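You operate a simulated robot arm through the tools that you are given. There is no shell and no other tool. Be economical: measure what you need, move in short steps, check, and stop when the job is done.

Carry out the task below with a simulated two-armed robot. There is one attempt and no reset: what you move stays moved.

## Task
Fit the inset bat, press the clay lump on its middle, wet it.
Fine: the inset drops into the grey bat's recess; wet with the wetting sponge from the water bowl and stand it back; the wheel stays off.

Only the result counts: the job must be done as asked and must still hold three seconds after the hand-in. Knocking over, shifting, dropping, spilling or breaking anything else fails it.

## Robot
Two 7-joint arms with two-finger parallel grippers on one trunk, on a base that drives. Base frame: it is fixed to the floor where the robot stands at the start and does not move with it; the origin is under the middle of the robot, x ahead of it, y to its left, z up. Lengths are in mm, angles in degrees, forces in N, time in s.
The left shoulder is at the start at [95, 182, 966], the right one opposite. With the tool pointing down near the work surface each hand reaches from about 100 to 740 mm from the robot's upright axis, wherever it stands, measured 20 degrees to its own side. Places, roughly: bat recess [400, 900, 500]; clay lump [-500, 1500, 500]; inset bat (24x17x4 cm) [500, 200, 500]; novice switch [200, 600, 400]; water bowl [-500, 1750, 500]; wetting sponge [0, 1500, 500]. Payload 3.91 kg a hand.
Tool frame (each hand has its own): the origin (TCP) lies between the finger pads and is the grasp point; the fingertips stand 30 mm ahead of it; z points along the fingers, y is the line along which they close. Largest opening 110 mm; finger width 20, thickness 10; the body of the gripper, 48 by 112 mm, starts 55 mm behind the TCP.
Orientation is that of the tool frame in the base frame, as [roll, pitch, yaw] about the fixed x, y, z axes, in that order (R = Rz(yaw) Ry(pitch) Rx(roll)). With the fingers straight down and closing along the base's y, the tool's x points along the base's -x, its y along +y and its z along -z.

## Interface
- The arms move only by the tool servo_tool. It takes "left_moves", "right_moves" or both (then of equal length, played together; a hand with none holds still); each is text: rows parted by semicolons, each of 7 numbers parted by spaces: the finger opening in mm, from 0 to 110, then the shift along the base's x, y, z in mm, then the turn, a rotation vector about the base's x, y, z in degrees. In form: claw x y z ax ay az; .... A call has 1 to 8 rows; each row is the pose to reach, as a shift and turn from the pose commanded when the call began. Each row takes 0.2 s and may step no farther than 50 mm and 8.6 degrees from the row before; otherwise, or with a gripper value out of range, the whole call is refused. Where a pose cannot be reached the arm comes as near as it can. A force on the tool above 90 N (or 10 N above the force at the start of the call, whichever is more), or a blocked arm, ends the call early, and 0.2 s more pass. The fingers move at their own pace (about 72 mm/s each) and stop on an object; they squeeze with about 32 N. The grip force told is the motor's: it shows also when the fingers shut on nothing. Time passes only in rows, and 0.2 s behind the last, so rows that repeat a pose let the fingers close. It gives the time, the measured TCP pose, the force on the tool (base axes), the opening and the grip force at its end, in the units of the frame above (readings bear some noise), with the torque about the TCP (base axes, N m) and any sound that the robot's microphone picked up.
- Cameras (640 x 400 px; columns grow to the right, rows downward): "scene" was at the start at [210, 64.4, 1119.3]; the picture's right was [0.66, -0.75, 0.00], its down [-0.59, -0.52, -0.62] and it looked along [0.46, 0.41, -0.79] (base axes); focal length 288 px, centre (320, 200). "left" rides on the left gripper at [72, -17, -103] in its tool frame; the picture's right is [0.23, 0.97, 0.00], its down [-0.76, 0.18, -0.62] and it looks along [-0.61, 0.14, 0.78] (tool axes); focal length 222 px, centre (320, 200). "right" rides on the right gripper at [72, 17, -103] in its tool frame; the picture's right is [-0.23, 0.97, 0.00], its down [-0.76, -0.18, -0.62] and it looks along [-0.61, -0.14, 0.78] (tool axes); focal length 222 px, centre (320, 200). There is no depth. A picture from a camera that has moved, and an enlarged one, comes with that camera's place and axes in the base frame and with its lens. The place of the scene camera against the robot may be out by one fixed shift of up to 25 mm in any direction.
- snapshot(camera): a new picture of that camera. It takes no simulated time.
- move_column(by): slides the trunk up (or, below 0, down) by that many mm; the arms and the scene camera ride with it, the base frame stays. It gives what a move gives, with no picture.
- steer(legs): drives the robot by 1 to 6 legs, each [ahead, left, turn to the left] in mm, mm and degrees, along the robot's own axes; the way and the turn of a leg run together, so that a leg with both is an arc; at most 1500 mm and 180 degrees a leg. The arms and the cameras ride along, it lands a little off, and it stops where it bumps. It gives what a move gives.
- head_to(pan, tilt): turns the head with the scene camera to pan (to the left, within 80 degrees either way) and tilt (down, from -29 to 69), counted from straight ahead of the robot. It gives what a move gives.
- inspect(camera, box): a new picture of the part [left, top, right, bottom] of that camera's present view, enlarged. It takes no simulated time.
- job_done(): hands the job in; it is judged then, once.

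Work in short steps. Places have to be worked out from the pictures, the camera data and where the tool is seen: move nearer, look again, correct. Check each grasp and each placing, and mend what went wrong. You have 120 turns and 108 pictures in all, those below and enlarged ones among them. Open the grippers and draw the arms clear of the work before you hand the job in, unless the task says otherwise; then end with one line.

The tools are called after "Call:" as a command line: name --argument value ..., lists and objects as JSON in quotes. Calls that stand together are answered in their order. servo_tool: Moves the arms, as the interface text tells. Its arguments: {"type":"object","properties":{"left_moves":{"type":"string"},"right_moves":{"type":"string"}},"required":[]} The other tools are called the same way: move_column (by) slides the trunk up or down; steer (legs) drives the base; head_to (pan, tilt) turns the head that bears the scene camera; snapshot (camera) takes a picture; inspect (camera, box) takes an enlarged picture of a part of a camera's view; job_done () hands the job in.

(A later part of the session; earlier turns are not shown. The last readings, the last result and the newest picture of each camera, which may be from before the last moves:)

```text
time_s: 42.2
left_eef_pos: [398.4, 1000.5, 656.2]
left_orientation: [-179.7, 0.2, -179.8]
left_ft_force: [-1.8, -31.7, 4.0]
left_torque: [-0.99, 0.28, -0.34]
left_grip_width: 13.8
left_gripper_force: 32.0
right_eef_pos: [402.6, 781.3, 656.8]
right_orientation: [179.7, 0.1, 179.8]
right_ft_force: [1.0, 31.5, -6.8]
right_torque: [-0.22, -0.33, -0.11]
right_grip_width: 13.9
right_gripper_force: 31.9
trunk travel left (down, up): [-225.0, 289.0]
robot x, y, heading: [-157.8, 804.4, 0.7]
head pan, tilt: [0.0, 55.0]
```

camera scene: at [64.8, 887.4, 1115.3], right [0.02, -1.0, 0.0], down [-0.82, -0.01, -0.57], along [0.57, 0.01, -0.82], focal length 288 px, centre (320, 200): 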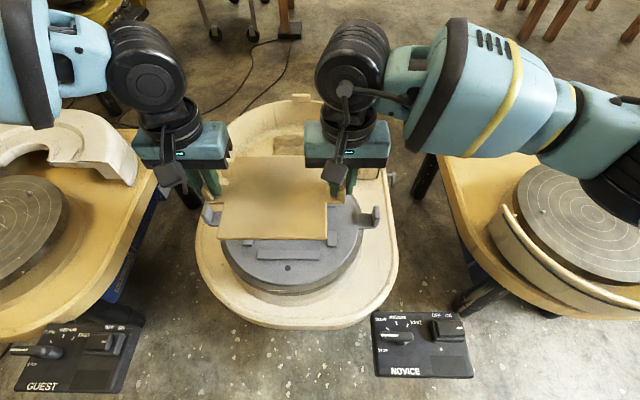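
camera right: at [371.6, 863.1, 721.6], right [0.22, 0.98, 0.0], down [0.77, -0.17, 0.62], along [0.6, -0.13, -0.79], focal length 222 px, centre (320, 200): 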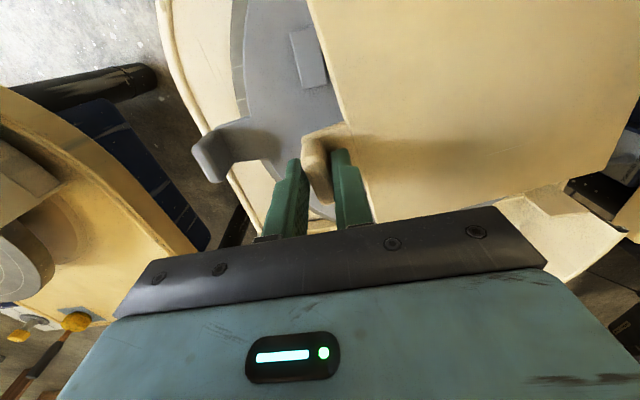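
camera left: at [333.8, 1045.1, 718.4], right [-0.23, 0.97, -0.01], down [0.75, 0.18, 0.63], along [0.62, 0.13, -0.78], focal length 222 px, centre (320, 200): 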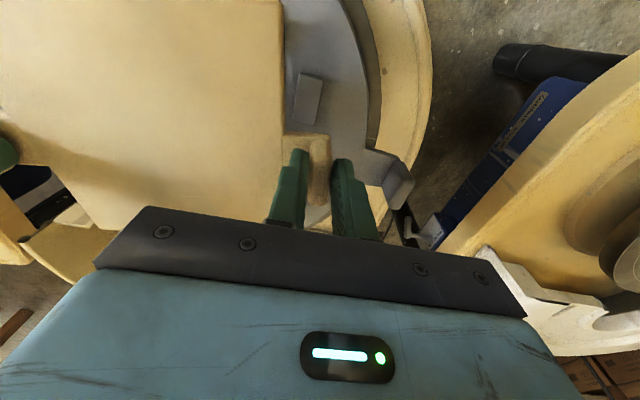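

Now I move the inset to the centre (446.5, 947.5) with both arms, easing the stretch.

Call:
servo_tool --left_moves "0 12 13 0 0 0 0;0 24 27 0 0 0 0;0 36 41 -10 0 0 0;0 48 55 -20 0 0 0;0 48 55 -36 0 0 0" --right_moves "0 11 15 0 0 0 0;0 22 29 0 0 0 0;0 33 44 -10 0 0 0;0 44 58 -21 0 0 0;0 44 58 -37 0 0 0"

Call:
inspect --camera "left" --box '[200, 0, 440, 200]'

Call:
inspect --camera "right" --box '[200, 0, 440, 200]'

Call:
inspect --camera "scene" --box '[130, 90, 390, 330]'

```text
time_s: 43.4
left_eef_pos: [446.9, 1056.9, 619.2]
left_orientation: [-179.7, 0.0, -179.8]
left_ft_force: [-4.5, 5.3, 1.6]
left_torque: [0.03, -0.17, -0.63]
left_grip_width: 13.6
left_gripper_force: 32.2
right_eef_pos: [446.7, 837.6, 619.1]
right_orientation: [179.8, 0.1, 179.7]
right_ft_force: [4.0, -5.0, -3.8]
right_torque: [-0.62, 0.15, -0.42]
right_grip_width: 13.6
right_gripper_force: 31.8
trunk travel left (down, up): [-225.0, 289.0]
robot x, y, heading: [-158.4, 808.4, 0.8]
head pan, tilt: [0.0, 55.0]
```

```text
2.00 times, centred on (320, 100) of left
camera zoom: at [373.9, 1039.3, 723.6], right [-0.23, 0.97, -0.01], down [0.76, 0.18, 0.62], along [0.61, 0.14, -0.78], focal length 444 px, centre (320, 400)
```

zoom: 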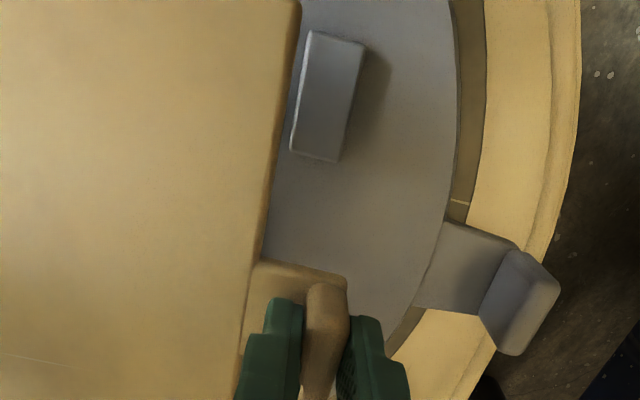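

```text
2.00 times, centred on (320, 100) of right
camera zoom: at [375.3, 856.7, 723.7], right [0.23, 0.97, 0.01], down [0.76, -0.18, 0.62], along [0.61, -0.14, -0.78], focal length 444 px, centre (320, 400)
```

zoom: 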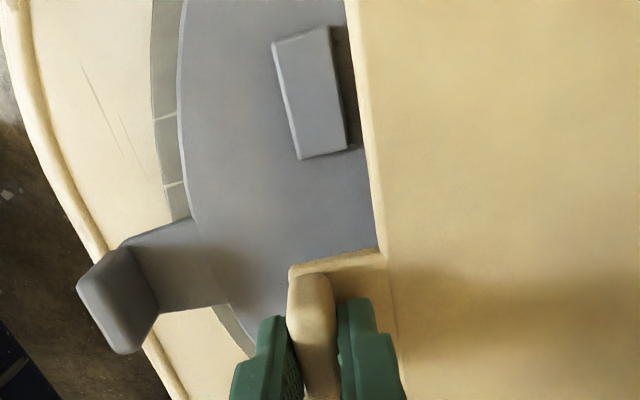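

```text
1.67 times, centred on (260, 210) of scene
camera zoom: at [66.0, 827.0, 1115.3], right [0.02, -1.0, 0.0], down [-0.82, -0.01, -0.57], along [0.57, 0.01, -0.82], focal length 479 px, centre (420, 183)
```

zoom: 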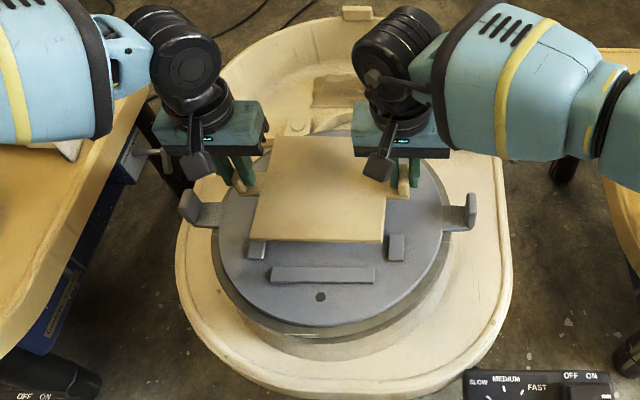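

The inset is square at (446.8, 947.3); block faces compute to y=860 and 1035.5 (centre 948), plate about 170 wide. I lower to z≈575 and check the gaps again.

Call:
servo_tool --left_moves "0 0 0 -15 0 0 0;0 0 0 -30 0 0 0;0 0 0 -44 0 0 0" --right_moves "0 0 0 -15 0 0 0;0 0 0 -30 0 0 0;0 0 0 -44 0 0 0"

Call:
inspect --camera "left" --box '[200, 0, 440, 150]'

Call:
inspect --camera "right" --box '[200, 0, 440, 150]'

Call:
inspect --camera "scene" --box '[180, 150, 340, 270]'

```text
time_s: 44.2
left_eef_pos: [443.9, 1058.8, 577.1]
left_orientation: [-179.6, 0.1, -179.7]
left_ft_force: [-3.1, 8.2, 0.7]
left_torque: [0.13, 0.49, -0.46]
left_grip_width: 13.7
left_gripper_force: 32.2
left hand out of reach, approached as far as the arm can: row 3
right_eef_pos: [446.6, 841.2, 575.8]
right_orientation: [179.7, 0.0, 179.9]
right_ft_force: [2.9, -8.3, -3.6]
right_torque: [-0.76, -0.51, -0.14]
right_grip_width: 13.7
right_gripper_force: 31.8
trunk travel left (down, up): [-225.0, 289.0]
robot x, y, heading: [-163.1, 808.1, 1.1]
head pan, tilt: [0.0, 55.0]
```

```text
2.67 times, centred on (320, 75) of left
camera zoom: at [371.2, 1041.5, 679.8], right [-0.23, 0.97, -0.01], down [0.76, 0.19, 0.62], along [0.61, 0.14, -0.78], focal length 592 px, centre (320, 533)
```

zoom: 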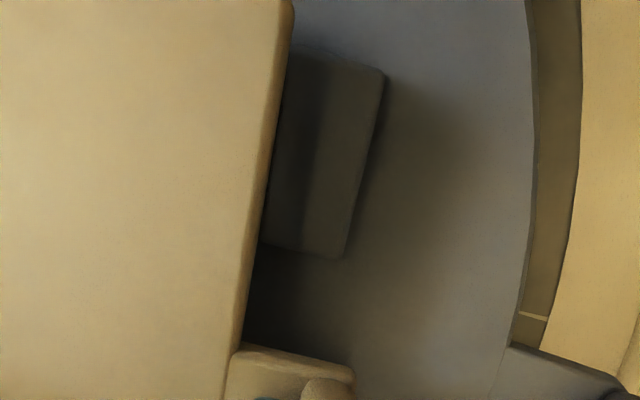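

```text
2.67 times, centred on (320, 75) of right
camera zoom: at [374.3, 858.7, 680.3], right [0.23, 0.97, 0.01], down [0.76, -0.18, 0.62], along [0.61, -0.14, -0.78], focal length 592 px, centre (320, 533)
```

zoom: 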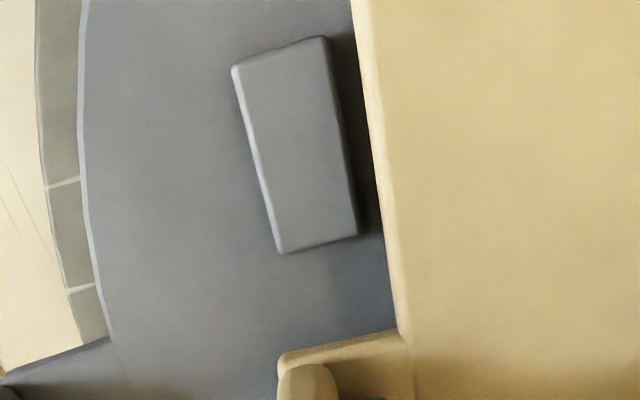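

```text
3.33 times, centred on (260, 210) of scene
camera zoom: at [65.9, 827.1, 1115.3], right [0.02, -1.0, 0.0], down [-0.82, -0.01, -0.57], along [0.57, 0.01, -0.82], focal length 959 px, centre (520, 167)
```

zoom: 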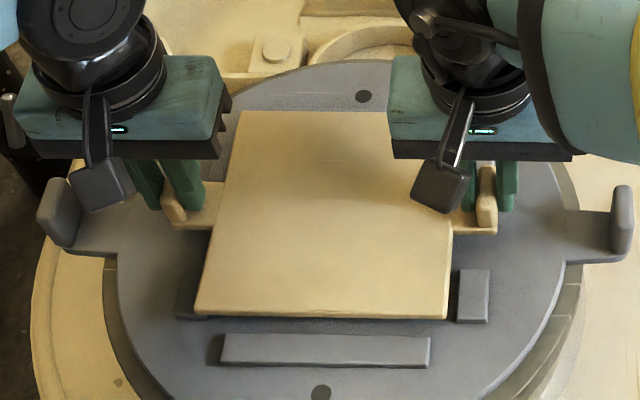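

Low down the left arm meets its limit again and pulled the plate 3 mm to +y. I go back up where the pose is reachable, re-centre, and will descend with the trunk column instead.

Call:
servo_tool --left_moves "0 1 -1 15 0 0 0;0 2 -2 30 0 0 0;0 3 -3 44 0 0 0;0 3 -3 44 0 0 0" --right_moves "0 0 0 15 0 0 0;0 0 0 30 0 0 0;0 0 0 45 0 0 0;0 0 0 45 0 0 0"

```text
time_s: 45.2
left_eef_pos: [446.4, 1056.6, 621.2]
left_orientation: [-179.9, 0.1, -179.7]
left_ft_force: [-4.9, 18.7, 1.9]
left_torque: [0.16, -0.38, -0.57]
left_grip_width: 13.7
left_gripper_force: 32.1
right_eef_pos: [448.1, 838.2, 619.2]
right_orientation: [179.8, 0.1, 179.6]
right_ft_force: [3.7, -19.2, -4.1]
right_torque: [-0.83, 0.39, -0.28]
right_grip_width: 13.6
right_gripper_force: 32.1
trunk travel left (down, up): [-225.0, 289.0]
robot x, y, heading: [-157.5, 808.4, 0.9]
head pan, tilt: [0.0, 55.0]
```

Centred at (447, 947.4), nearly level. I lower the trunk by 45 mm and compare.

Call:
move_column --by -45

Call:
inspect --camera "left" --box '[200, 0, 440, 150]'

Call:
inspect --camera "right" --box '[200, 0, 440, 150]'

Call:
inspect --camera "scene" --box '[180, 150, 340, 270]'

```text
time_s: 46.1
left_eef_pos: [446.9, 1056.7, 576.5]
left_orientation: [-179.9, 0.1, -179.8]
left_ft_force: [-4.7, 23.2, 0.9]
left_torque: [0.34, -0.03, -0.6]
left_grip_width: 13.7
left_gripper_force: 31.7
right_eef_pos: [447.6, 837.3, 576.9]
right_orientation: [179.9, 0.0, 179.6]
right_ft_force: [4.2, -24.1, -2.6]
right_torque: [-0.87, 0.02, -0.27]
right_grip_width: 13.7
right_gripper_force: 32.3
trunk travel left (down, up): [-180.0, 334.0]
robot x, y, heading: [-160.6, 807.8, 1.1]
head pan, tilt: [0.0, 55.0]
```

```text
2.67 times, centred on (320, 75) of left
camera zoom: at [373.6, 1037.8, 680.7], right [-0.23, 0.97, 0.0], down [0.76, 0.18, 0.62], along [0.61, 0.14, -0.78], focal length 592 px, centre (320, 533)
```

zoom: 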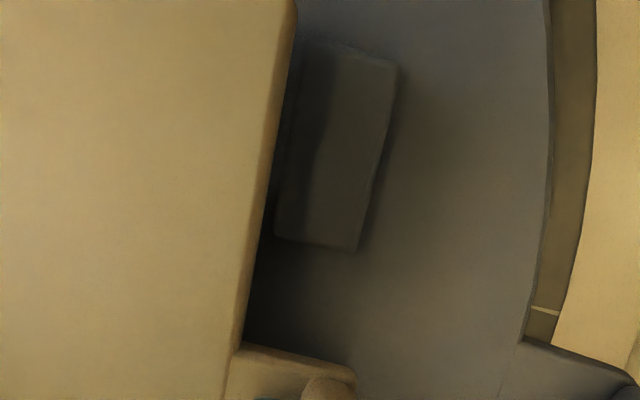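

```text
2.67 times, centred on (320, 75) of right
camera zoom: at [374.9, 856.1, 680.4], right [0.23, 0.97, 0.0], down [0.76, -0.18, 0.62], along [0.61, -0.14, -0.78], focal length 592 px, centre (320, 533)
```

zoom: 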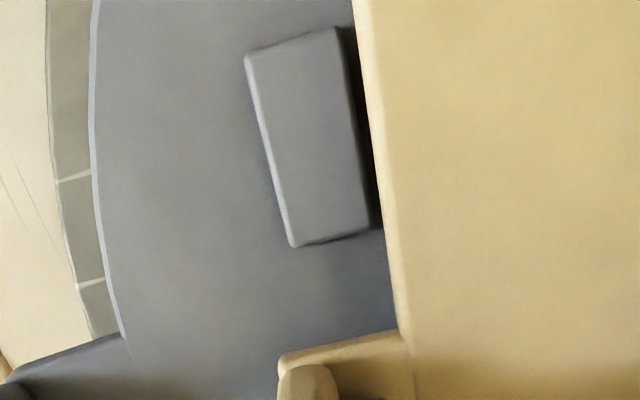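

```text
3.33 times, centred on (260, 210) of scene
camera zoom: at [82.1, 827.2, 1064.8], right [0.02, -1.0, 0.0], down [-0.82, -0.01, -0.57], along [0.57, 0.01, -0.82], focal length 959 px, centre (520, 167)
```

zoom: 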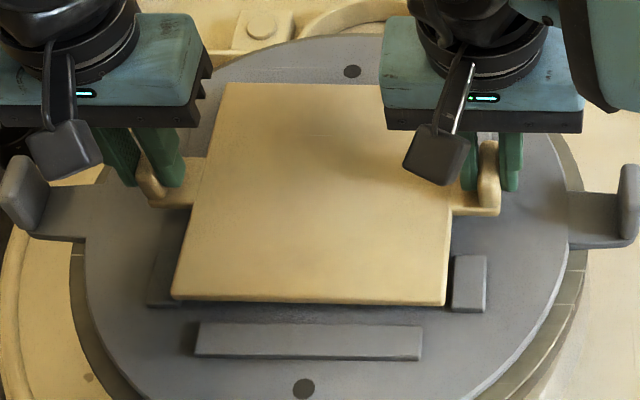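

Gaps on both sides look equal and the front edge lies just inside the long bar. I lower the column another 20 mm and look again.

Call:
move_column --by -20

Call:
inspect --camera "scene" --box '[180, 150, 340, 270]'

Call:
inspect --camera "right" --box '[200, 0, 440, 150]'

Call:
inspect --camera "left" --box '[200, 0, 440, 150]'

```text
time_s: 46.8
left_eef_pos: [446.2, 1055.2, 558.5]
left_orientation: [-179.8, 0.3, -179.7]
left_ft_force: [-3.2, 27.3, 6.5]
left_torque: [0.13, -0.75, -0.42]
left_grip_width: 13.4
left_gripper_force: 32.2
right_eef_pos: [447.2, 838.2, 557.2]
right_orientation: [179.9, 0.2, 179.6]
right_ft_force: [4.7, -27.4, 19.2]
right_torque: [-1.16, -0.23, -0.25]
right_grip_width: 14.3
right_gripper_force: 32.2
trunk travel left (down, up): [-160.0, 354.0]
robot x, y, heading: [-159.7, 807.5, 1.3]
head pan, tilt: [0.0, 55.0]
```

```text
3.33 times, centred on (260, 210) of scene
camera zoom: at [88.9, 827.2, 1041.7], right [0.02, -1.0, 0.0], down [-0.82, -0.01, -0.57], along [0.57, 0.01, -0.82], focal length 959 px, centre (520, 167)
```

zoom: 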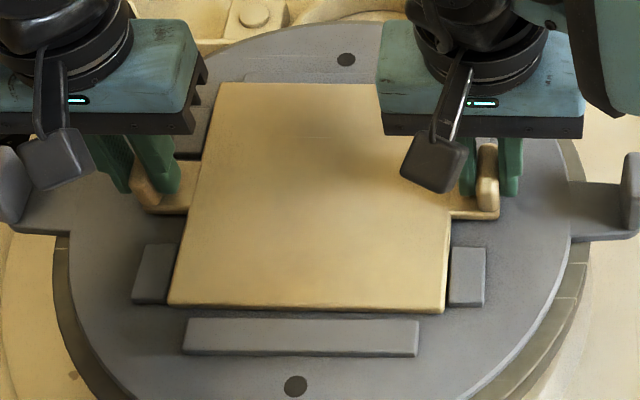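

```text
2.67 times, centred on (320, 75) of right
camera zoom: at [374.4, 856.4, 662.9], right [0.23, 0.97, 0.0], down [0.76, -0.18, 0.63], along [0.61, -0.14, -0.78], focal length 592 px, centre (320, 533)
```

zoom: 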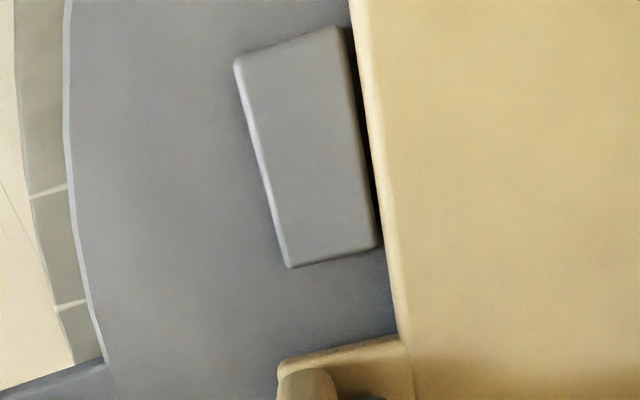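

```text
2.67 times, centred on (320, 75) of left
camera zoom: at [373.0, 1037.9, 661.7], right [-0.23, 0.97, -0.01], down [0.76, 0.18, 0.63], along [0.61, 0.14, -0.78], focal length 592 px, centre (320, 533)
```

zoom: 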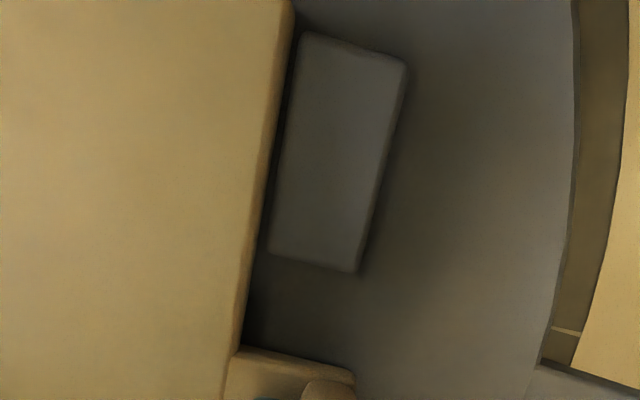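

Contact began (z force ~25 N) while the near gap to the bar is ~6 mm, so the far edge is probably on the far bar, with ~0.6° skew. I lift 5 mm and shift back by 2.5 mm with slight rotation.

Call:
servo_tool --left_moves "0 0 0 5 0 0 0;0 -3.3 0 5 0 0 0.5;0 -3.3 0 5 0 0 0.5" --right_moves "0 0 0 5 0 0 0;0 -1.5 0 5 0 0 0.5;0 -1.5 0 5 0 0 0.5"

Call:
inspect --camera "scene" --box '[180, 150, 340, 270]'

```text
time_s: 47.6
left_eef_pos: [441.1, 1055.2, 561.9]
left_orientation: [-179.9, -0.1, -179.2]
left_ft_force: [-3.7, 27.6, 1.0]
left_torque: [0.35, 0.35, -0.53]
left_grip_width: 14.1
left_gripper_force: 31.6
right_eef_pos: [446.4, 837.7, 559.6]
right_orientation: [-179.9, 0.0, -179.8]
right_ft_force: [4.7, -26.2, -2.9]
right_torque: [-0.67, -0.34, -0.25]
right_grip_width: 13.8
right_gripper_force: 32.0
trunk travel left (down, up): [-160.0, 354.0]
robot x, y, heading: [-164.3, 806.2, 0.6]
head pan, tilt: [0.0, 55.0]
```

```text
3.33 times, centred on (260, 210) of scene
camera zoom: at [91.0, 827.5, 1040.9], right [0.02, -1.0, 0.0], down [-0.82, -0.01, -0.57], along [0.57, 0.01, -0.82], focal length 959 px, centre (520, 167)
```

zoom: 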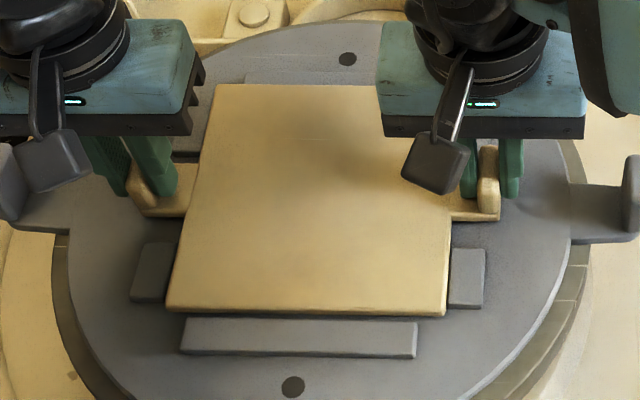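

Now the plate edge looks nearer the bar with a small even gap. I lower the column by 10 mm and watch whether it drops past the previous contact height.

Call:
move_column --by -10

Call:
inspect --camera "scene" --box '[180, 150, 340, 270]'

```text
time_s: 48.1
left_eef_pos: [443.4, 1055.6, 556.5]
left_orientation: [-179.7, 0.7, -179.2]
left_ft_force: [-1.0, 29.4, 27.7]
left_torque: [0.73, 0.2, -0.46]
left_grip_width: 13.9
left_gripper_force: 31.9
right_eef_pos: [446.2, 836.6, 555.3]
right_orientation: [179.9, 0.4, -179.9]
right_ft_force: [6.6, -28.7, 22.0]
right_torque: [-0.61, 0.15, -0.38]
right_grip_width: 13.8
right_gripper_force: 32.1
trunk travel left (down, up): [-150.0, 364.0]
robot x, y, heading: [-159.0, 809.1, 0.9]
head pan, tilt: [0.0, 55.0]
```

```text
3.33 times, centred on (260, 210) of scene
camera zoom: at [91.8, 826.7, 1030.4], right [0.02, -1.0, 0.0], down [-0.82, -0.01, -0.58], along [0.58, 0.01, -0.82], focal length 959 px, centre (520, 167)
```

zoom: 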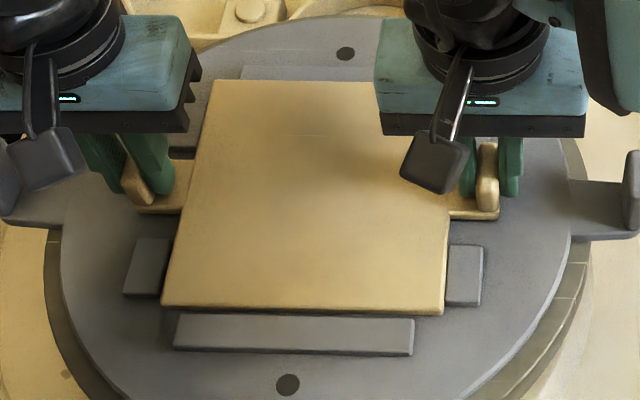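

Contact again at TCP z≈556. I need to see whether this is the recess floor or a block top, so I enlarge the edges.

Call:
inspect --camera "scene" --box '[205, 205, 305, 245]'

Call:
inspect --camera "right" --box '[280, 0, 380, 70]'

Call:
inspect --camera "left" --box '[260, 0, 360, 120]'

```text
6.40 times, centred on (255, 225) of scene
camera zoom: at [91.8, 826.7, 1030.4], right [0.02, -1.0, 0.0], down [-0.82, -0.01, -0.58], along [0.58, 0.01, -0.82], focal length 1841 px, centre (736, 40)
```

zoom: 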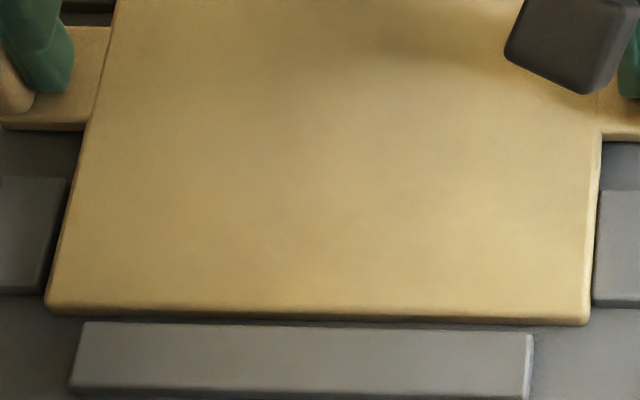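

```text
5.71 times, centred on (330, 35) of right
camera zoom: at [372.3, 855.0, 659.5], right [0.23, 0.97, 0.01], down [0.76, -0.18, 0.63], along [0.61, -0.14, -0.78], focal length 1269 px, centre (263, 1143)
```

zoom: 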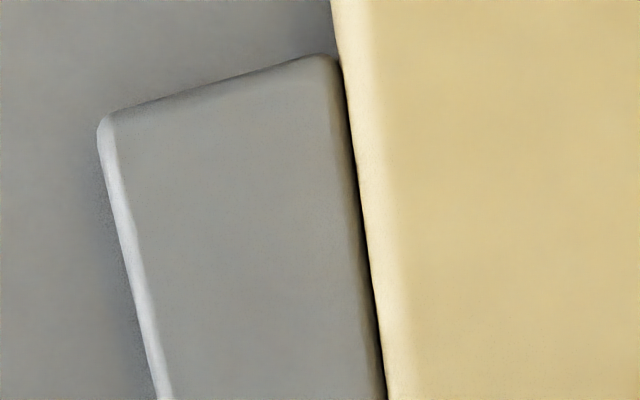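

```text
3.33 times, centred on (310, 60) of left
camera zoom: at [370.1, 1036.6, 659.9], right [-0.24, 0.97, -0.01], down [0.75, 0.19, 0.63], along [0.61, 0.15, -0.78], focal length 740 px, centre (353, 667)
```

zoom: 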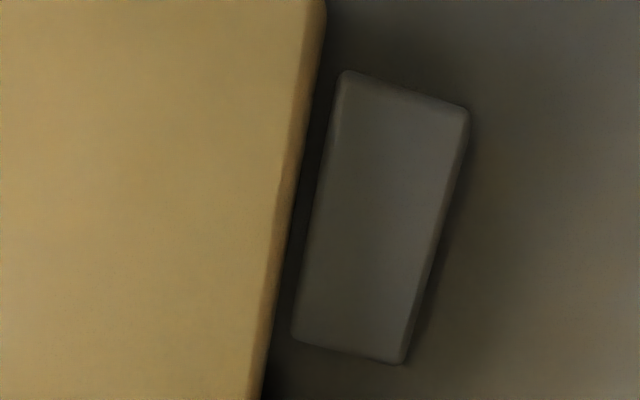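

The hands' small pitch says the far edge is being held up. I take full wrist views and an enlarged far edge.

Call:
snapshot --camera "left"

Call:
inspect --camera "right" --box '[400, 60, 640, 260]'

Call:
inspect --camera "scene" --box '[215, 145, 295, 195]'

```text
55 pictures are left
camera left: at [370.1, 1036.6, 659.9], right [-0.24, 0.97, -0.01], down [0.75, 0.19, 0.63], along [0.61, 0.15, -0.78], focal length 222 px, centre (320, 200)
```

left: 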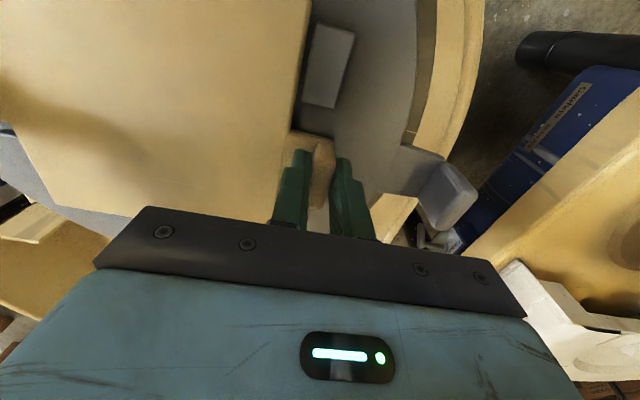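

```text
2.00 times, centred on (520, 160) of right
camera zoom: at [372.3, 855.0, 659.5], right [0.23, 0.97, 0.01], down [0.76, -0.18, 0.63], along [0.61, -0.14, -0.78], focal length 444 px, centre (-80, 280)
```

zoom: 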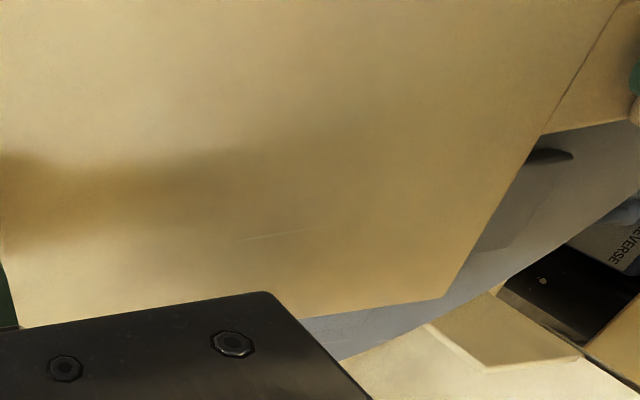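

```text
8.00 times, centred on (255, 170) of scene
camera zoom: at [91.8, 826.7, 1030.4], right [0.02, -1.0, 0.0], down [-0.82, -0.01, -0.58], along [0.58, 0.01, -0.82], focal length 2301 px, centre (840, 440)
```

zoom: 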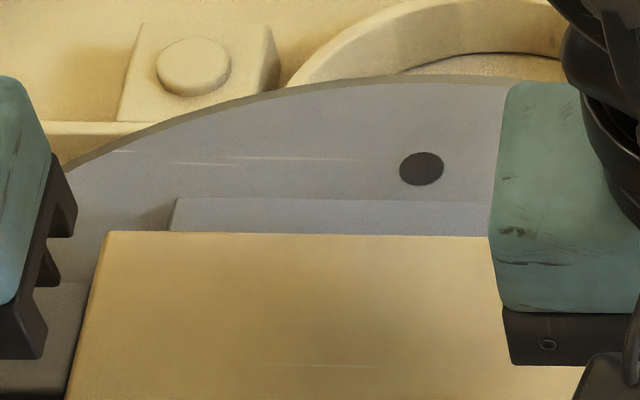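

The right blocks touch the plate edge (gap ≈0–1 mm) while the left gap is ≈4 mm. I lift 5 mm and shift the inset +2 mm in y.

Call:
servo_tool --left_moves "0 0 0 6 0 0 0;0 0 1.5 6 0 0 0;0 0 1.5 6 0 0 0" --right_moves "0 0 0 6 0 0 0;0 0 2.5 6 0 0 0;0 0 2.5 6 0 0 0"

Call:
inspect --camera "right" --box '[280, 0, 380, 120]'

Call:
inspect --camera "left" --box '[260, 0, 360, 120]'

```text
time_s: 48.9
left_eef_pos: [441.0, 1056.2, 557.2]
left_orientation: [-179.8, 0.0, -179.2]
left_ft_force: [-2.4, 28.0, 8.7]
left_torque: [0.39, -0.65, -0.09]
left_grip_width: 13.8
left_gripper_force: 32.3
right_eef_pos: [444.7, 839.5, 556.2]
right_orientation: [-180.0, 0.0, -179.9]
right_ft_force: [0.5, -29.7, 0.0]
right_torque: [-0.45, -0.24, -0.13]
right_grip_width: 13.8
right_gripper_force: 31.9
trunk travel left (down, up): [-150.0, 364.0]
robot x, y, heading: [-163.7, 812.4, 0.7]
head pan, tilt: [0.0, 55.0]
```

```text
3.33 times, centred on (330, 60) of right
camera zoom: at [372.5, 856.9, 660.3], right [0.23, 0.97, 0.0], down [0.76, -0.18, 0.62], along [0.61, -0.14, -0.78], focal length 740 px, centre (287, 667)
```

zoom: 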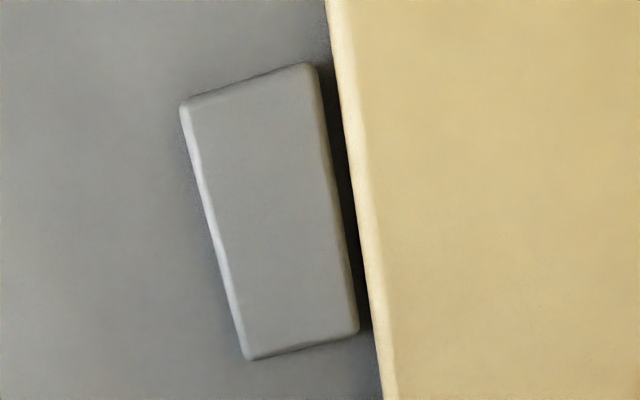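

```text
3.33 times, centred on (310, 60) of left
camera zoom: at [369.5, 1038.2, 660.8], right [-0.24, 0.97, 0.0], down [0.76, 0.19, 0.62], along [0.61, 0.15, -0.78], focal length 740 px, centre (353, 667)
```

zoom: 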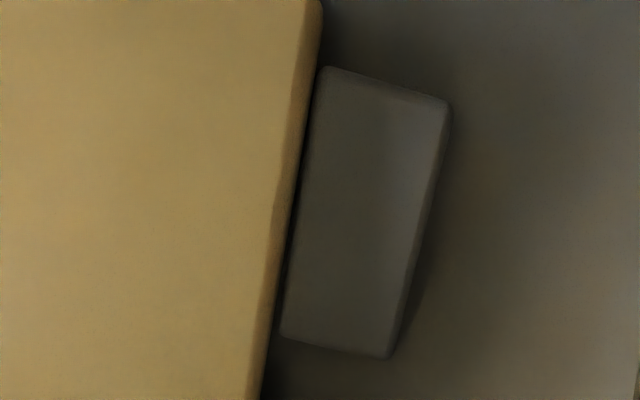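

Now the gaps are about 3.3 mm right and 2 mm left, with a hint of ~1° yaw. I check the yaw against the long bar in the scene view.

Call:
inspect --camera "scene" --box '[205, 195, 305, 255]'

```text
6.40 times, centred on (255, 225) of scene
camera zoom: at [94.2, 827.1, 1029.1], right [0.02, -1.0, 0.0], down [-0.82, -0.01, -0.57], along [0.57, 0.01, -0.82], focal length 1841 px, centre (736, 40)
```

zoom: 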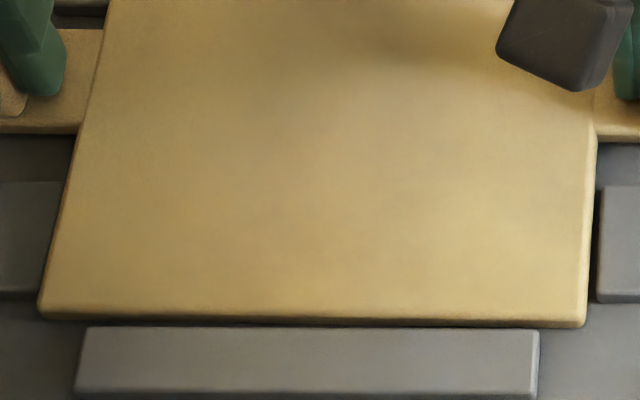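

The scene agrees: the plate needs about +0.8° yaw, +1 mm x and −0.7 mm y. I apply that, lifted by 2 mm.

Call:
servo_tool --left_moves "0 0 0 3 0 0 0.4;0 -0.5 -0.7 3 0 0 0.8;0 -0.5 -0.7 3 0 0 0.8" --right_moves "0 0 0 3 0 0 0.4;0 2.5 -0.7 3 0 0 0.8;0 2.5 -0.7 3 0 0 0.8"

Call:
inspect --camera "scene" --box '[205, 195, 305, 255]'

Call:
inspect --camera "right" --box '[280, 0, 380, 120]'

Call:
inspect --camera "left" --box '[260, 0, 360, 120]'

```text
time_s: 49.7
left_eef_pos: [442.3, 1056.5, 559.2]
left_orientation: [-179.8, -0.1, -178.5]
left_ft_force: [-1.7, 28.1, -0.1]
left_torque: [0.31, -0.11, -0.28]
left_grip_width: 13.6
left_gripper_force: 32.2
right_eef_pos: [447.7, 838.0, 559.5]
right_orientation: [180.0, 0.0, -179.1]
right_ft_force: [0.9, -27.7, -3.8]
right_torque: [-0.7, 0.08, -0.07]
right_grip_width: 13.7
right_gripper_force: 32.0
trunk travel left (down, up): [-150.0, 364.0]
robot x, y, heading: [-158.0, 808.7, 0.9]
head pan, tilt: [0.0, 55.0]
```

```text
6.40 times, centred on (255, 225) of scene
camera zoom: at [95.2, 827.5, 1029.0], right [0.02, -1.0, 0.0], down [-0.82, -0.01, -0.57], along [0.57, 0.01, -0.82], focal length 1841 px, centre (736, 40)
```

zoom: 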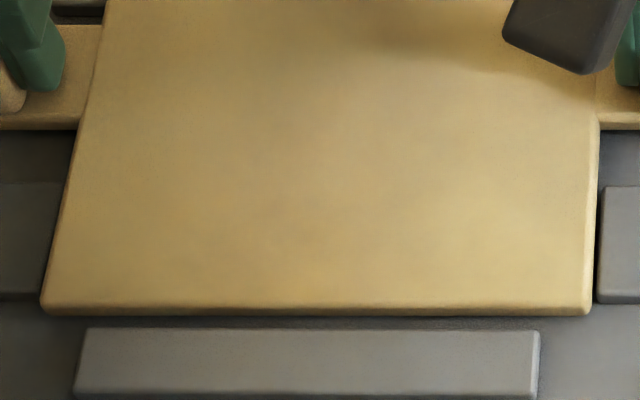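

```text
3.33 times, centred on (330, 60) of right
camera zoom: at [375.6, 855.7, 663.4], right [0.21, 0.98, 0.0], down [0.76, -0.17, 0.62], along [0.61, -0.13, -0.78], focal length 740 px, centre (287, 667)
```

zoom: 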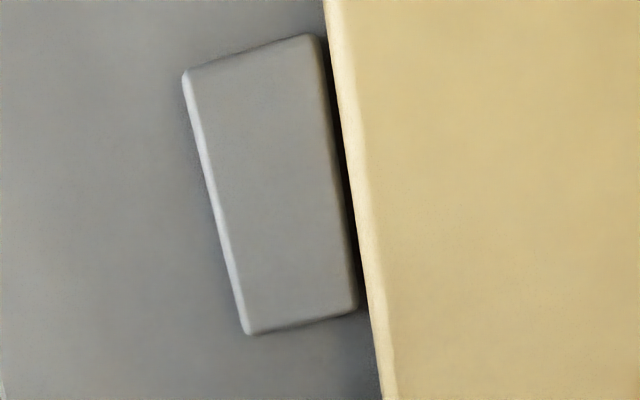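

```text
3.33 times, centred on (310, 60) of left
camera zoom: at [370.1, 1036.8, 663.0], right [-0.25, 0.97, 0.0], down [0.76, 0.2, 0.62], along [0.6, 0.16, -0.78], focal length 740 px, centre (353, 667)
```

zoom: 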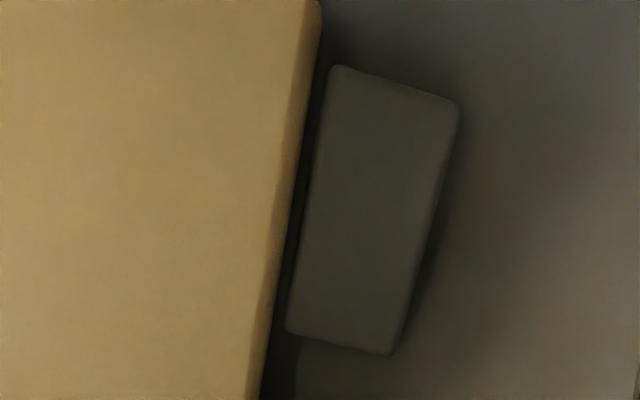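

Yaw is now parallel, near gap ≈3.5 mm; a last +0.7 mm in y, then I lower the column 12 mm.

Call:
servo_tool --left_moves "0 0 0.7 0 0 0 -0.1;0 0 0.7 0 0 0 -0.1" --right_moves "0 0 0.7 0 0 0 -0.1;0 0 0.7 0 0 0 -0.1"

Call:
move_column --by -12

Call:
inspect --camera "scene" --box '[180, 150, 340, 270]'

```text
time_s: 50.3
left_eef_pos: [442.1, 1057.5, 559.9]
left_orientation: [-179.8, 0.0, -178.5]
left_ft_force: [-1.9, 26.3, -0.7]
left_torque: [0.37, 0.09, -0.24]
left_grip_width: 14.0
left_gripper_force: 31.9
right_eef_pos: [448.3, 839.9, 558.2]
right_orientation: [179.9, 0.1, -179.2]
right_ft_force: [1.9, -26.0, -1.9]
right_torque: [-0.64, -0.09, 0.04]
right_grip_width: 14.0
right_gripper_force: 32.4
trunk travel left (down, up): [-150.0, 364.0]
robot x, y, heading: [-160.6, 806.9, 1.0]
head pan, tilt: [0.0, 55.0]
```

```text
time_s: 50.9
left_eef_pos: [441.3, 1058.0, 552.8]
left_orientation: [-179.9, 0.6, -178.5]
left_ft_force: [0.8, 32.0, 26.0]
left_torque: [0.57, 0.35, -0.48]
left_grip_width: 13.8
left_gripper_force: 32.1
right_eef_pos: [448.0, 840.5, 553.4]
right_orientation: [179.7, 0.6, -179.2]
right_ft_force: [4.6, -31.5, 33.5]
right_torque: [-0.8, 0.06, 0.04]
right_grip_width: 14.0
right_gripper_force: 32.3
trunk travel left (down, up): [-138.0, 376.0]
robot x, y, heading: [-163.8, 809.0, 1.0]
head pan, tilt: [0.0, 55.0]
```

```text
3.33 times, centred on (260, 210) of scene
camera zoom: at [96.5, 826.9, 1016.1], right [0.02, -1.0, 0.0], down [-0.82, -0.01, -0.58], along [0.58, 0.01, -0.82], focal length 959 px, centre (520, 167)
```

zoom: 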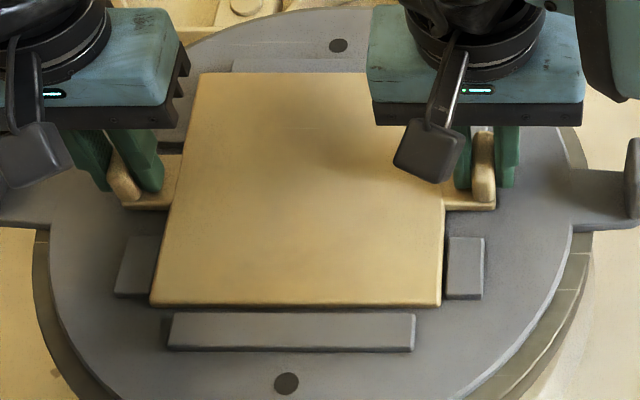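

TCP reached 553 with 60 N, lower than before (556–558). I look closely to see if it's seated.

Call:
inspect --camera "scene" --box '[200, 195, 310, 250]'

Call:
inspect --camera "right" --box '[280, 0, 380, 120]'

Call:
inspect --camera "scene" --box '[215, 145, 295, 195]'

```text
5.82 times, centred on (255, 222) of scene
camera zoom: at [96.5, 826.9, 1016.1], right [0.02, -1.0, 0.0], down [-0.82, -0.01, -0.58], along [0.58, 0.01, -0.82], focal length 1673 px, centre (698, 69)
```

zoom: 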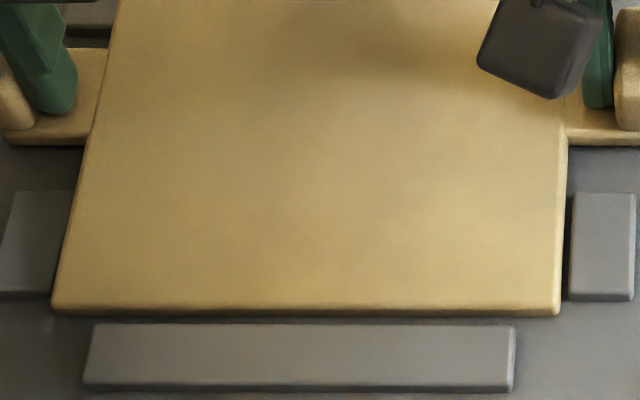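

```text
3.33 times, centred on (330, 60) of right
camera zoom: at [374.8, 856.6, 657.8], right [0.21, 0.98, 0.01], down [0.76, -0.17, 0.63], along [0.62, -0.13, -0.78], focal length 740 px, centre (287, 667)
```

zoom: 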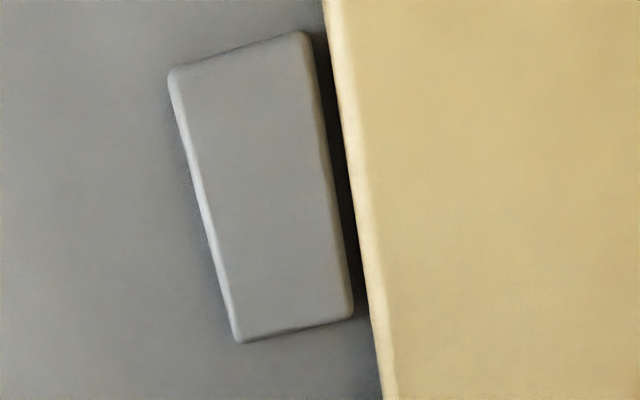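

```text
8.00 times, centred on (255, 170) of scene
camera zoom: at [96.5, 826.9, 1016.1], right [0.02, -1.0, 0.0], down [-0.82, -0.01, -0.58], along [0.58, 0.01, -0.82], focal length 2301 px, centre (840, 440)
```

zoom: 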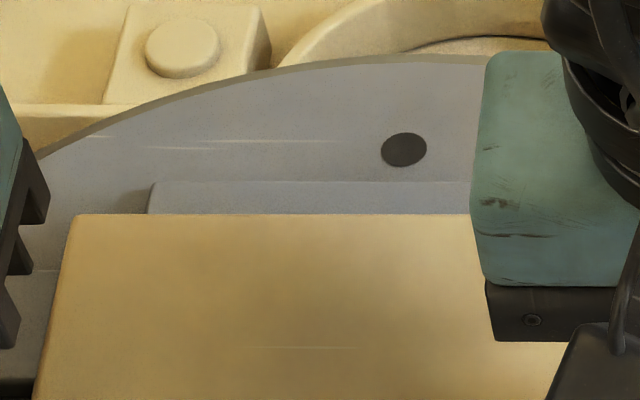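

y has clearance on both sides, so only x is doubtful. With this light push I nudge the inset −3 mm in x and see if it drops.

Call:
servo_tool --left_moves "0 -1 -0.5 0 0 0 0;0 -2 -0.5 0 0 0 0;0 -3 -0.5 0 0 0 0" --right_moves "0 -1 -0.5 0 0 0 0;0 -2 -0.5 0 0 0 0;0 -3 -0.5 0 0 0 0"

```text
time_s: 51.7
left_eef_pos: [438.9, 1057.4, 553.7]
left_orientation: [-179.9, 0.7, -178.3]
left_ft_force: [7.2, 30.9, 30.1]
left_torque: [0.6, 0.44, -0.35]
left_grip_width: 13.8
left_gripper_force: 32.1
right_eef_pos: [446.8, 840.3, 554.0]
right_orientation: [179.8, 0.8, -179.2]
right_ft_force: [13.1, -26.2, 37.3]
right_torque: [-0.46, -0.01, -0.01]
right_grip_width: 14.0
right_gripper_force: 31.8
trunk travel left (down, up): [-138.0, 376.0]
robot x, y, heading: [-159.3, 806.9, 1.0]
head pan, tilt: [0.0, 55.0]
```

No drop; only friction-like resistance. I nudge the other way, +3 mm beyond the original.

Call:
servo_tool --left_moves "0 1.5 0 0 0 0 0;0 3 0 0 0 0 0;0 4.5 0 0 0 0 0;0 6 0 0 0 0 0" --right_moves "0 1.5 0 0 0 0 0;0 3 0 0 0 0 0;0 4.5 0 0 0 0 0;0 6 0 0 0 0 0"

```text
time_s: 52.7
left_eef_pos: [441.6, 1055.4, 553.4]
left_orientation: [-179.8, 0.3, -178.5]
left_ft_force: [-15.4, 33.2, 29.9]
left_torque: [0.3, -0.87, -0.01]
left_grip_width: 13.8
left_gripper_force: 31.9
right_eef_pos: [446.4, 840.3, 554.1]
right_orientation: [-180.0, 0.5, -179.0]
right_ft_force: [-13.6, -34.8, 42.7]
right_torque: [-0.09, -0.88, 0.03]
right_grip_width: 14.1
right_gripper_force: 31.8
trunk travel left (down, up): [-138.0, 376.0]
robot x, y, heading: [-161.7, 807.2, 0.9]
head pan, tilt: [0.0, 55.0]
```

It barely moves in x either way—perhaps it is already seated. I unload most of the push (raise 4 mm) and test the sideways play.

Call:
servo_tool --left_moves "0 0 0 2 0 0 0;0 0 0 4.5 0 0 0;0 0 0 4.5 0 0 0" --right_moves "0 0 0 2 0 0 0;0 0 0 4.5 0 0 0;0 0 0 4.5 0 0 0"

Call:
servo_tool --left_moves "0 2 0 0 0 0 0;0 4 0 0 0 0 0;0 4 0 0 0 0 0" --right_moves "0 2 0 0 0 0 0;0 4 0 0 0 0 0;0 4 0 0 0 0 0"

Call:
servo_tool --left_moves "0 -4 0 0 0 0 0;0 -7 0 0 0 0 0;0 -10 0 0 0 0 0;0 -10 0 0 0 0 0" --right_moves "0 -4 0 0 0 0 0;0 -7 0 0 0 0 0;0 -10 0 0 0 0 0;0 -10 0 0 0 0 0"

```text
time_s: 53.5
left_eef_pos: [443.3, 1058.8, 554.3]
left_orientation: [-179.9, 0.2, -178.5]
left_ft_force: [-4.5, 32.6, 5.9]
left_torque: [0.44, -0.64, -0.12]
left_grip_width: 13.7
left_gripper_force: 32.3
right_eef_pos: [450.1, 840.2, 553.1]
right_orientation: [-179.9, 0.2, -179.1]
right_ft_force: [-8.1, -31.2, 24.6]
right_torque: [0.09, -0.96, 0.49]
right_grip_width: 14.2
right_gripper_force: 32.2
trunk travel left (down, up): [-138.0, 376.0]
robot x, y, heading: [-160.1, 806.8, 0.8]
head pan, tilt: [0.0, 55.0]
```

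```text
time_s: 54.3
left_eef_pos: [449.2, 1057.8, 552.8]
left_orientation: [-179.9, 0.1, -178.6]
left_ft_force: [-6.2, 29.2, 2.5]
left_torque: [0.59, -0.67, -0.5]
left_grip_width: 13.9
left_gripper_force: 31.8
right_eef_pos: [453.4, 840.6, 553.2]
right_orientation: [180.0, 0.2, -179.3]
right_ft_force: [-4.1, -30.7, 22.3]
right_torque: [0.0, -0.68, 0.2]
right_grip_width: 13.8
right_gripper_force: 32.4
trunk travel left (down, up): [-138.0, 376.0]
robot x, y, heading: [-163.6, 810.1, 1.0]
head pan, tilt: [0.0, 55.0]
```

```text
time_s: 55.3
left_eef_pos: [439.2, 1057.4, 553.7]
left_orientation: [-179.9, 0.1, -178.6]
left_ft_force: [0.9, 27.5, 2.3]
left_torque: [0.64, 0.55, -0.46]
left_grip_width: 13.8
left_gripper_force: 32.3
right_eef_pos: [444.9, 839.1, 552.9]
right_orientation: [179.9, 0.2, -179.4]
right_ft_force: [8.6, -31.0, 24.6]
right_torque: [-0.2, 0.45, -0.15]
right_grip_width: 13.7
right_gripper_force: 32.1
trunk travel left (down, up): [-138.0, 376.0]
robot x, y, heading: [-159.3, 806.1, 1.1]
head pan, tilt: [0.0, 55.0]
```

It slid ~9 mm freely, which matches the recess play (178 vs 170 mm). If seated, a further −x push must be stopped by the bar, so I push 5 mm more.

Call:
servo_tool --left_moves "0 -2 0 0 0 0 0;0 -5 0 0 0 0 0;0 -5 0 0 0 0 0" --right_moves "0 -2 0 0 0 0 0;0 -5 0 0 0 0 0;0 -5 0 0 0 0 0"

Call:
inspect --camera "scene" --box '[200, 195, 310, 250]'

```text
time_s: 56.1
left_eef_pos: [436.9, 1055.6, 553.0]
left_orientation: [-179.7, 0.3, -178.6]
left_ft_force: [13.9, 24.5, -4.4]
left_torque: [0.71, 0.51, -0.39]
left_grip_width: 13.8
left_gripper_force: 32.7
right_eef_pos: [441.9, 837.9, 552.7]
right_orientation: [-179.9, 0.3, -179.4]
right_ft_force: [13.8, -31.4, 22.8]
right_torque: [0.01, 0.29, 0.46]
right_grip_width: 13.7
right_gripper_force: 32.2
trunk travel left (down, up): [-138.0, 376.0]
robot x, y, heading: [-161.5, 804.2, 0.8]
head pan, tilt: [0.0, 55.0]
```

```text
5.82 times, centred on (255, 222) of scene
camera zoom: at [100.8, 827.0, 1014.4], right [0.02, -1.0, 0.0], down [-0.82, -0.01, -0.57], along [0.57, 0.01, -0.82], focal length 1673 px, centre (698, 69)
```

zoom: 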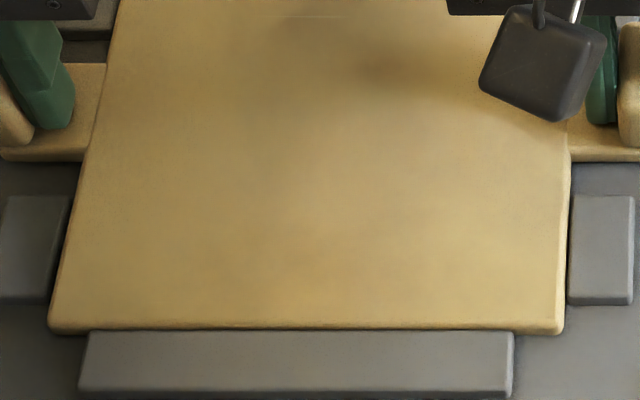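

The bar stopped it (28 N) and the bar's top now occludes the plate's lower edge: it is seated. I re-centre by +4 mm, then open both grippers slightly.

Call:
servo_tool --left_moves "0 4 0 0 0 0 0;0 6 0 0 0 0 0;12 6 0 0 0 0 0;24 6 0 0 0 0 0;34 6 0 0 0 0 0" --right_moves "0 4 0 0 0 0 0;0 6 0 0 0 0 0;12 6 0 0 0 0 0;24 6 0 0 0 0 0;34 6 0 0 0 0 0"

Call:
servo_tool --left_moves "34 0 0 15 0 0 0;34 0 0 40 0 0 0;34 0 0 80 0 0 0;34 0 0 120 0 0 0;34 -10 0 160 0 0 0" --right_moves "34 0 0 15 0 0 0;34 0 0 40 0 0 0;34 0 0 80 0 0 0;34 0 0 120 0 0 0;34 -10 0 160 0 0 0"

Call:
snapshot --camera "scene"

Call:
snapshot --camera "right"

```text
time_s: 57.3
left_eef_pos: [441.9, 1054.1, 554.0]
left_orientation: [-179.5, 0.2, -178.7]
left_ft_force: [0.4, -0.4, -1.0]
left_torque: [0.01, 0.0, 0.0]
left_grip_width: 33.9
left_gripper_force: 0.0
right_eef_pos: [445.0, 843.6, 552.5]
right_orientation: [179.5, 0.0, -178.9]
right_ft_force: [1.0, -0.5, -0.4]
right_torque: [-0.03, -0.01, 0.0]
right_grip_width: 34.3
right_gripper_force: 0.1
trunk travel left (down, up): [-138.0, 376.0]
robot x, y, heading: [-159.0, 807.2, 0.8]
head pan, tilt: [0.0, 55.0]
```

```text
time_s: 58.5
left_eef_pos: [430.6, 1057.3, 713.4]
left_orientation: [-179.7, 0.1, -178.6]
left_ft_force: [-0.5, 0.1, 0.6]
left_torque: [0.02, 0.01, 0.02]
left_grip_width: 33.9
left_gripper_force: 0.0
right_eef_pos: [436.5, 843.8, 712.0]
right_orientation: [179.6, 0.2, -178.9]
right_ft_force: [0.6, 0.4, 0.6]
right_torque: [-0.01, 0.0, 0.03]
right_grip_width: 33.8
right_gripper_force: 0.1
trunk travel left (down, up): [-138.0, 376.0]
robot x, y, heading: [-160.9, 806.8, 1.0]
head pan, tilt: [0.0, 55.0]
```

```text
41 pictures are left
camera scene: at [99.3, 827.4, 1014.8], right [0.02, -1.0, 0.0], down [-0.82, -0.01, -0.57], along [0.57, 0.01, -0.82], focal length 288 px, centre (320, 200)
```

scene: 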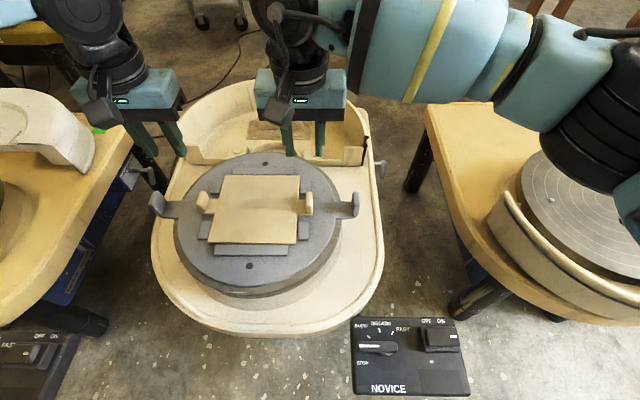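

```text
40 pictures are left
camera right: at [363.4, 858.4, 816.6], right [0.21, 0.98, 0.01], down [0.76, -0.17, 0.62], along [0.61, -0.13, -0.78], focal length 222 px, centre (320, 200)
```

right: 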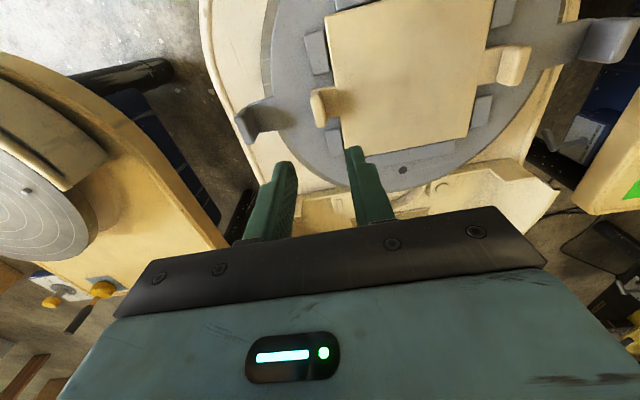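

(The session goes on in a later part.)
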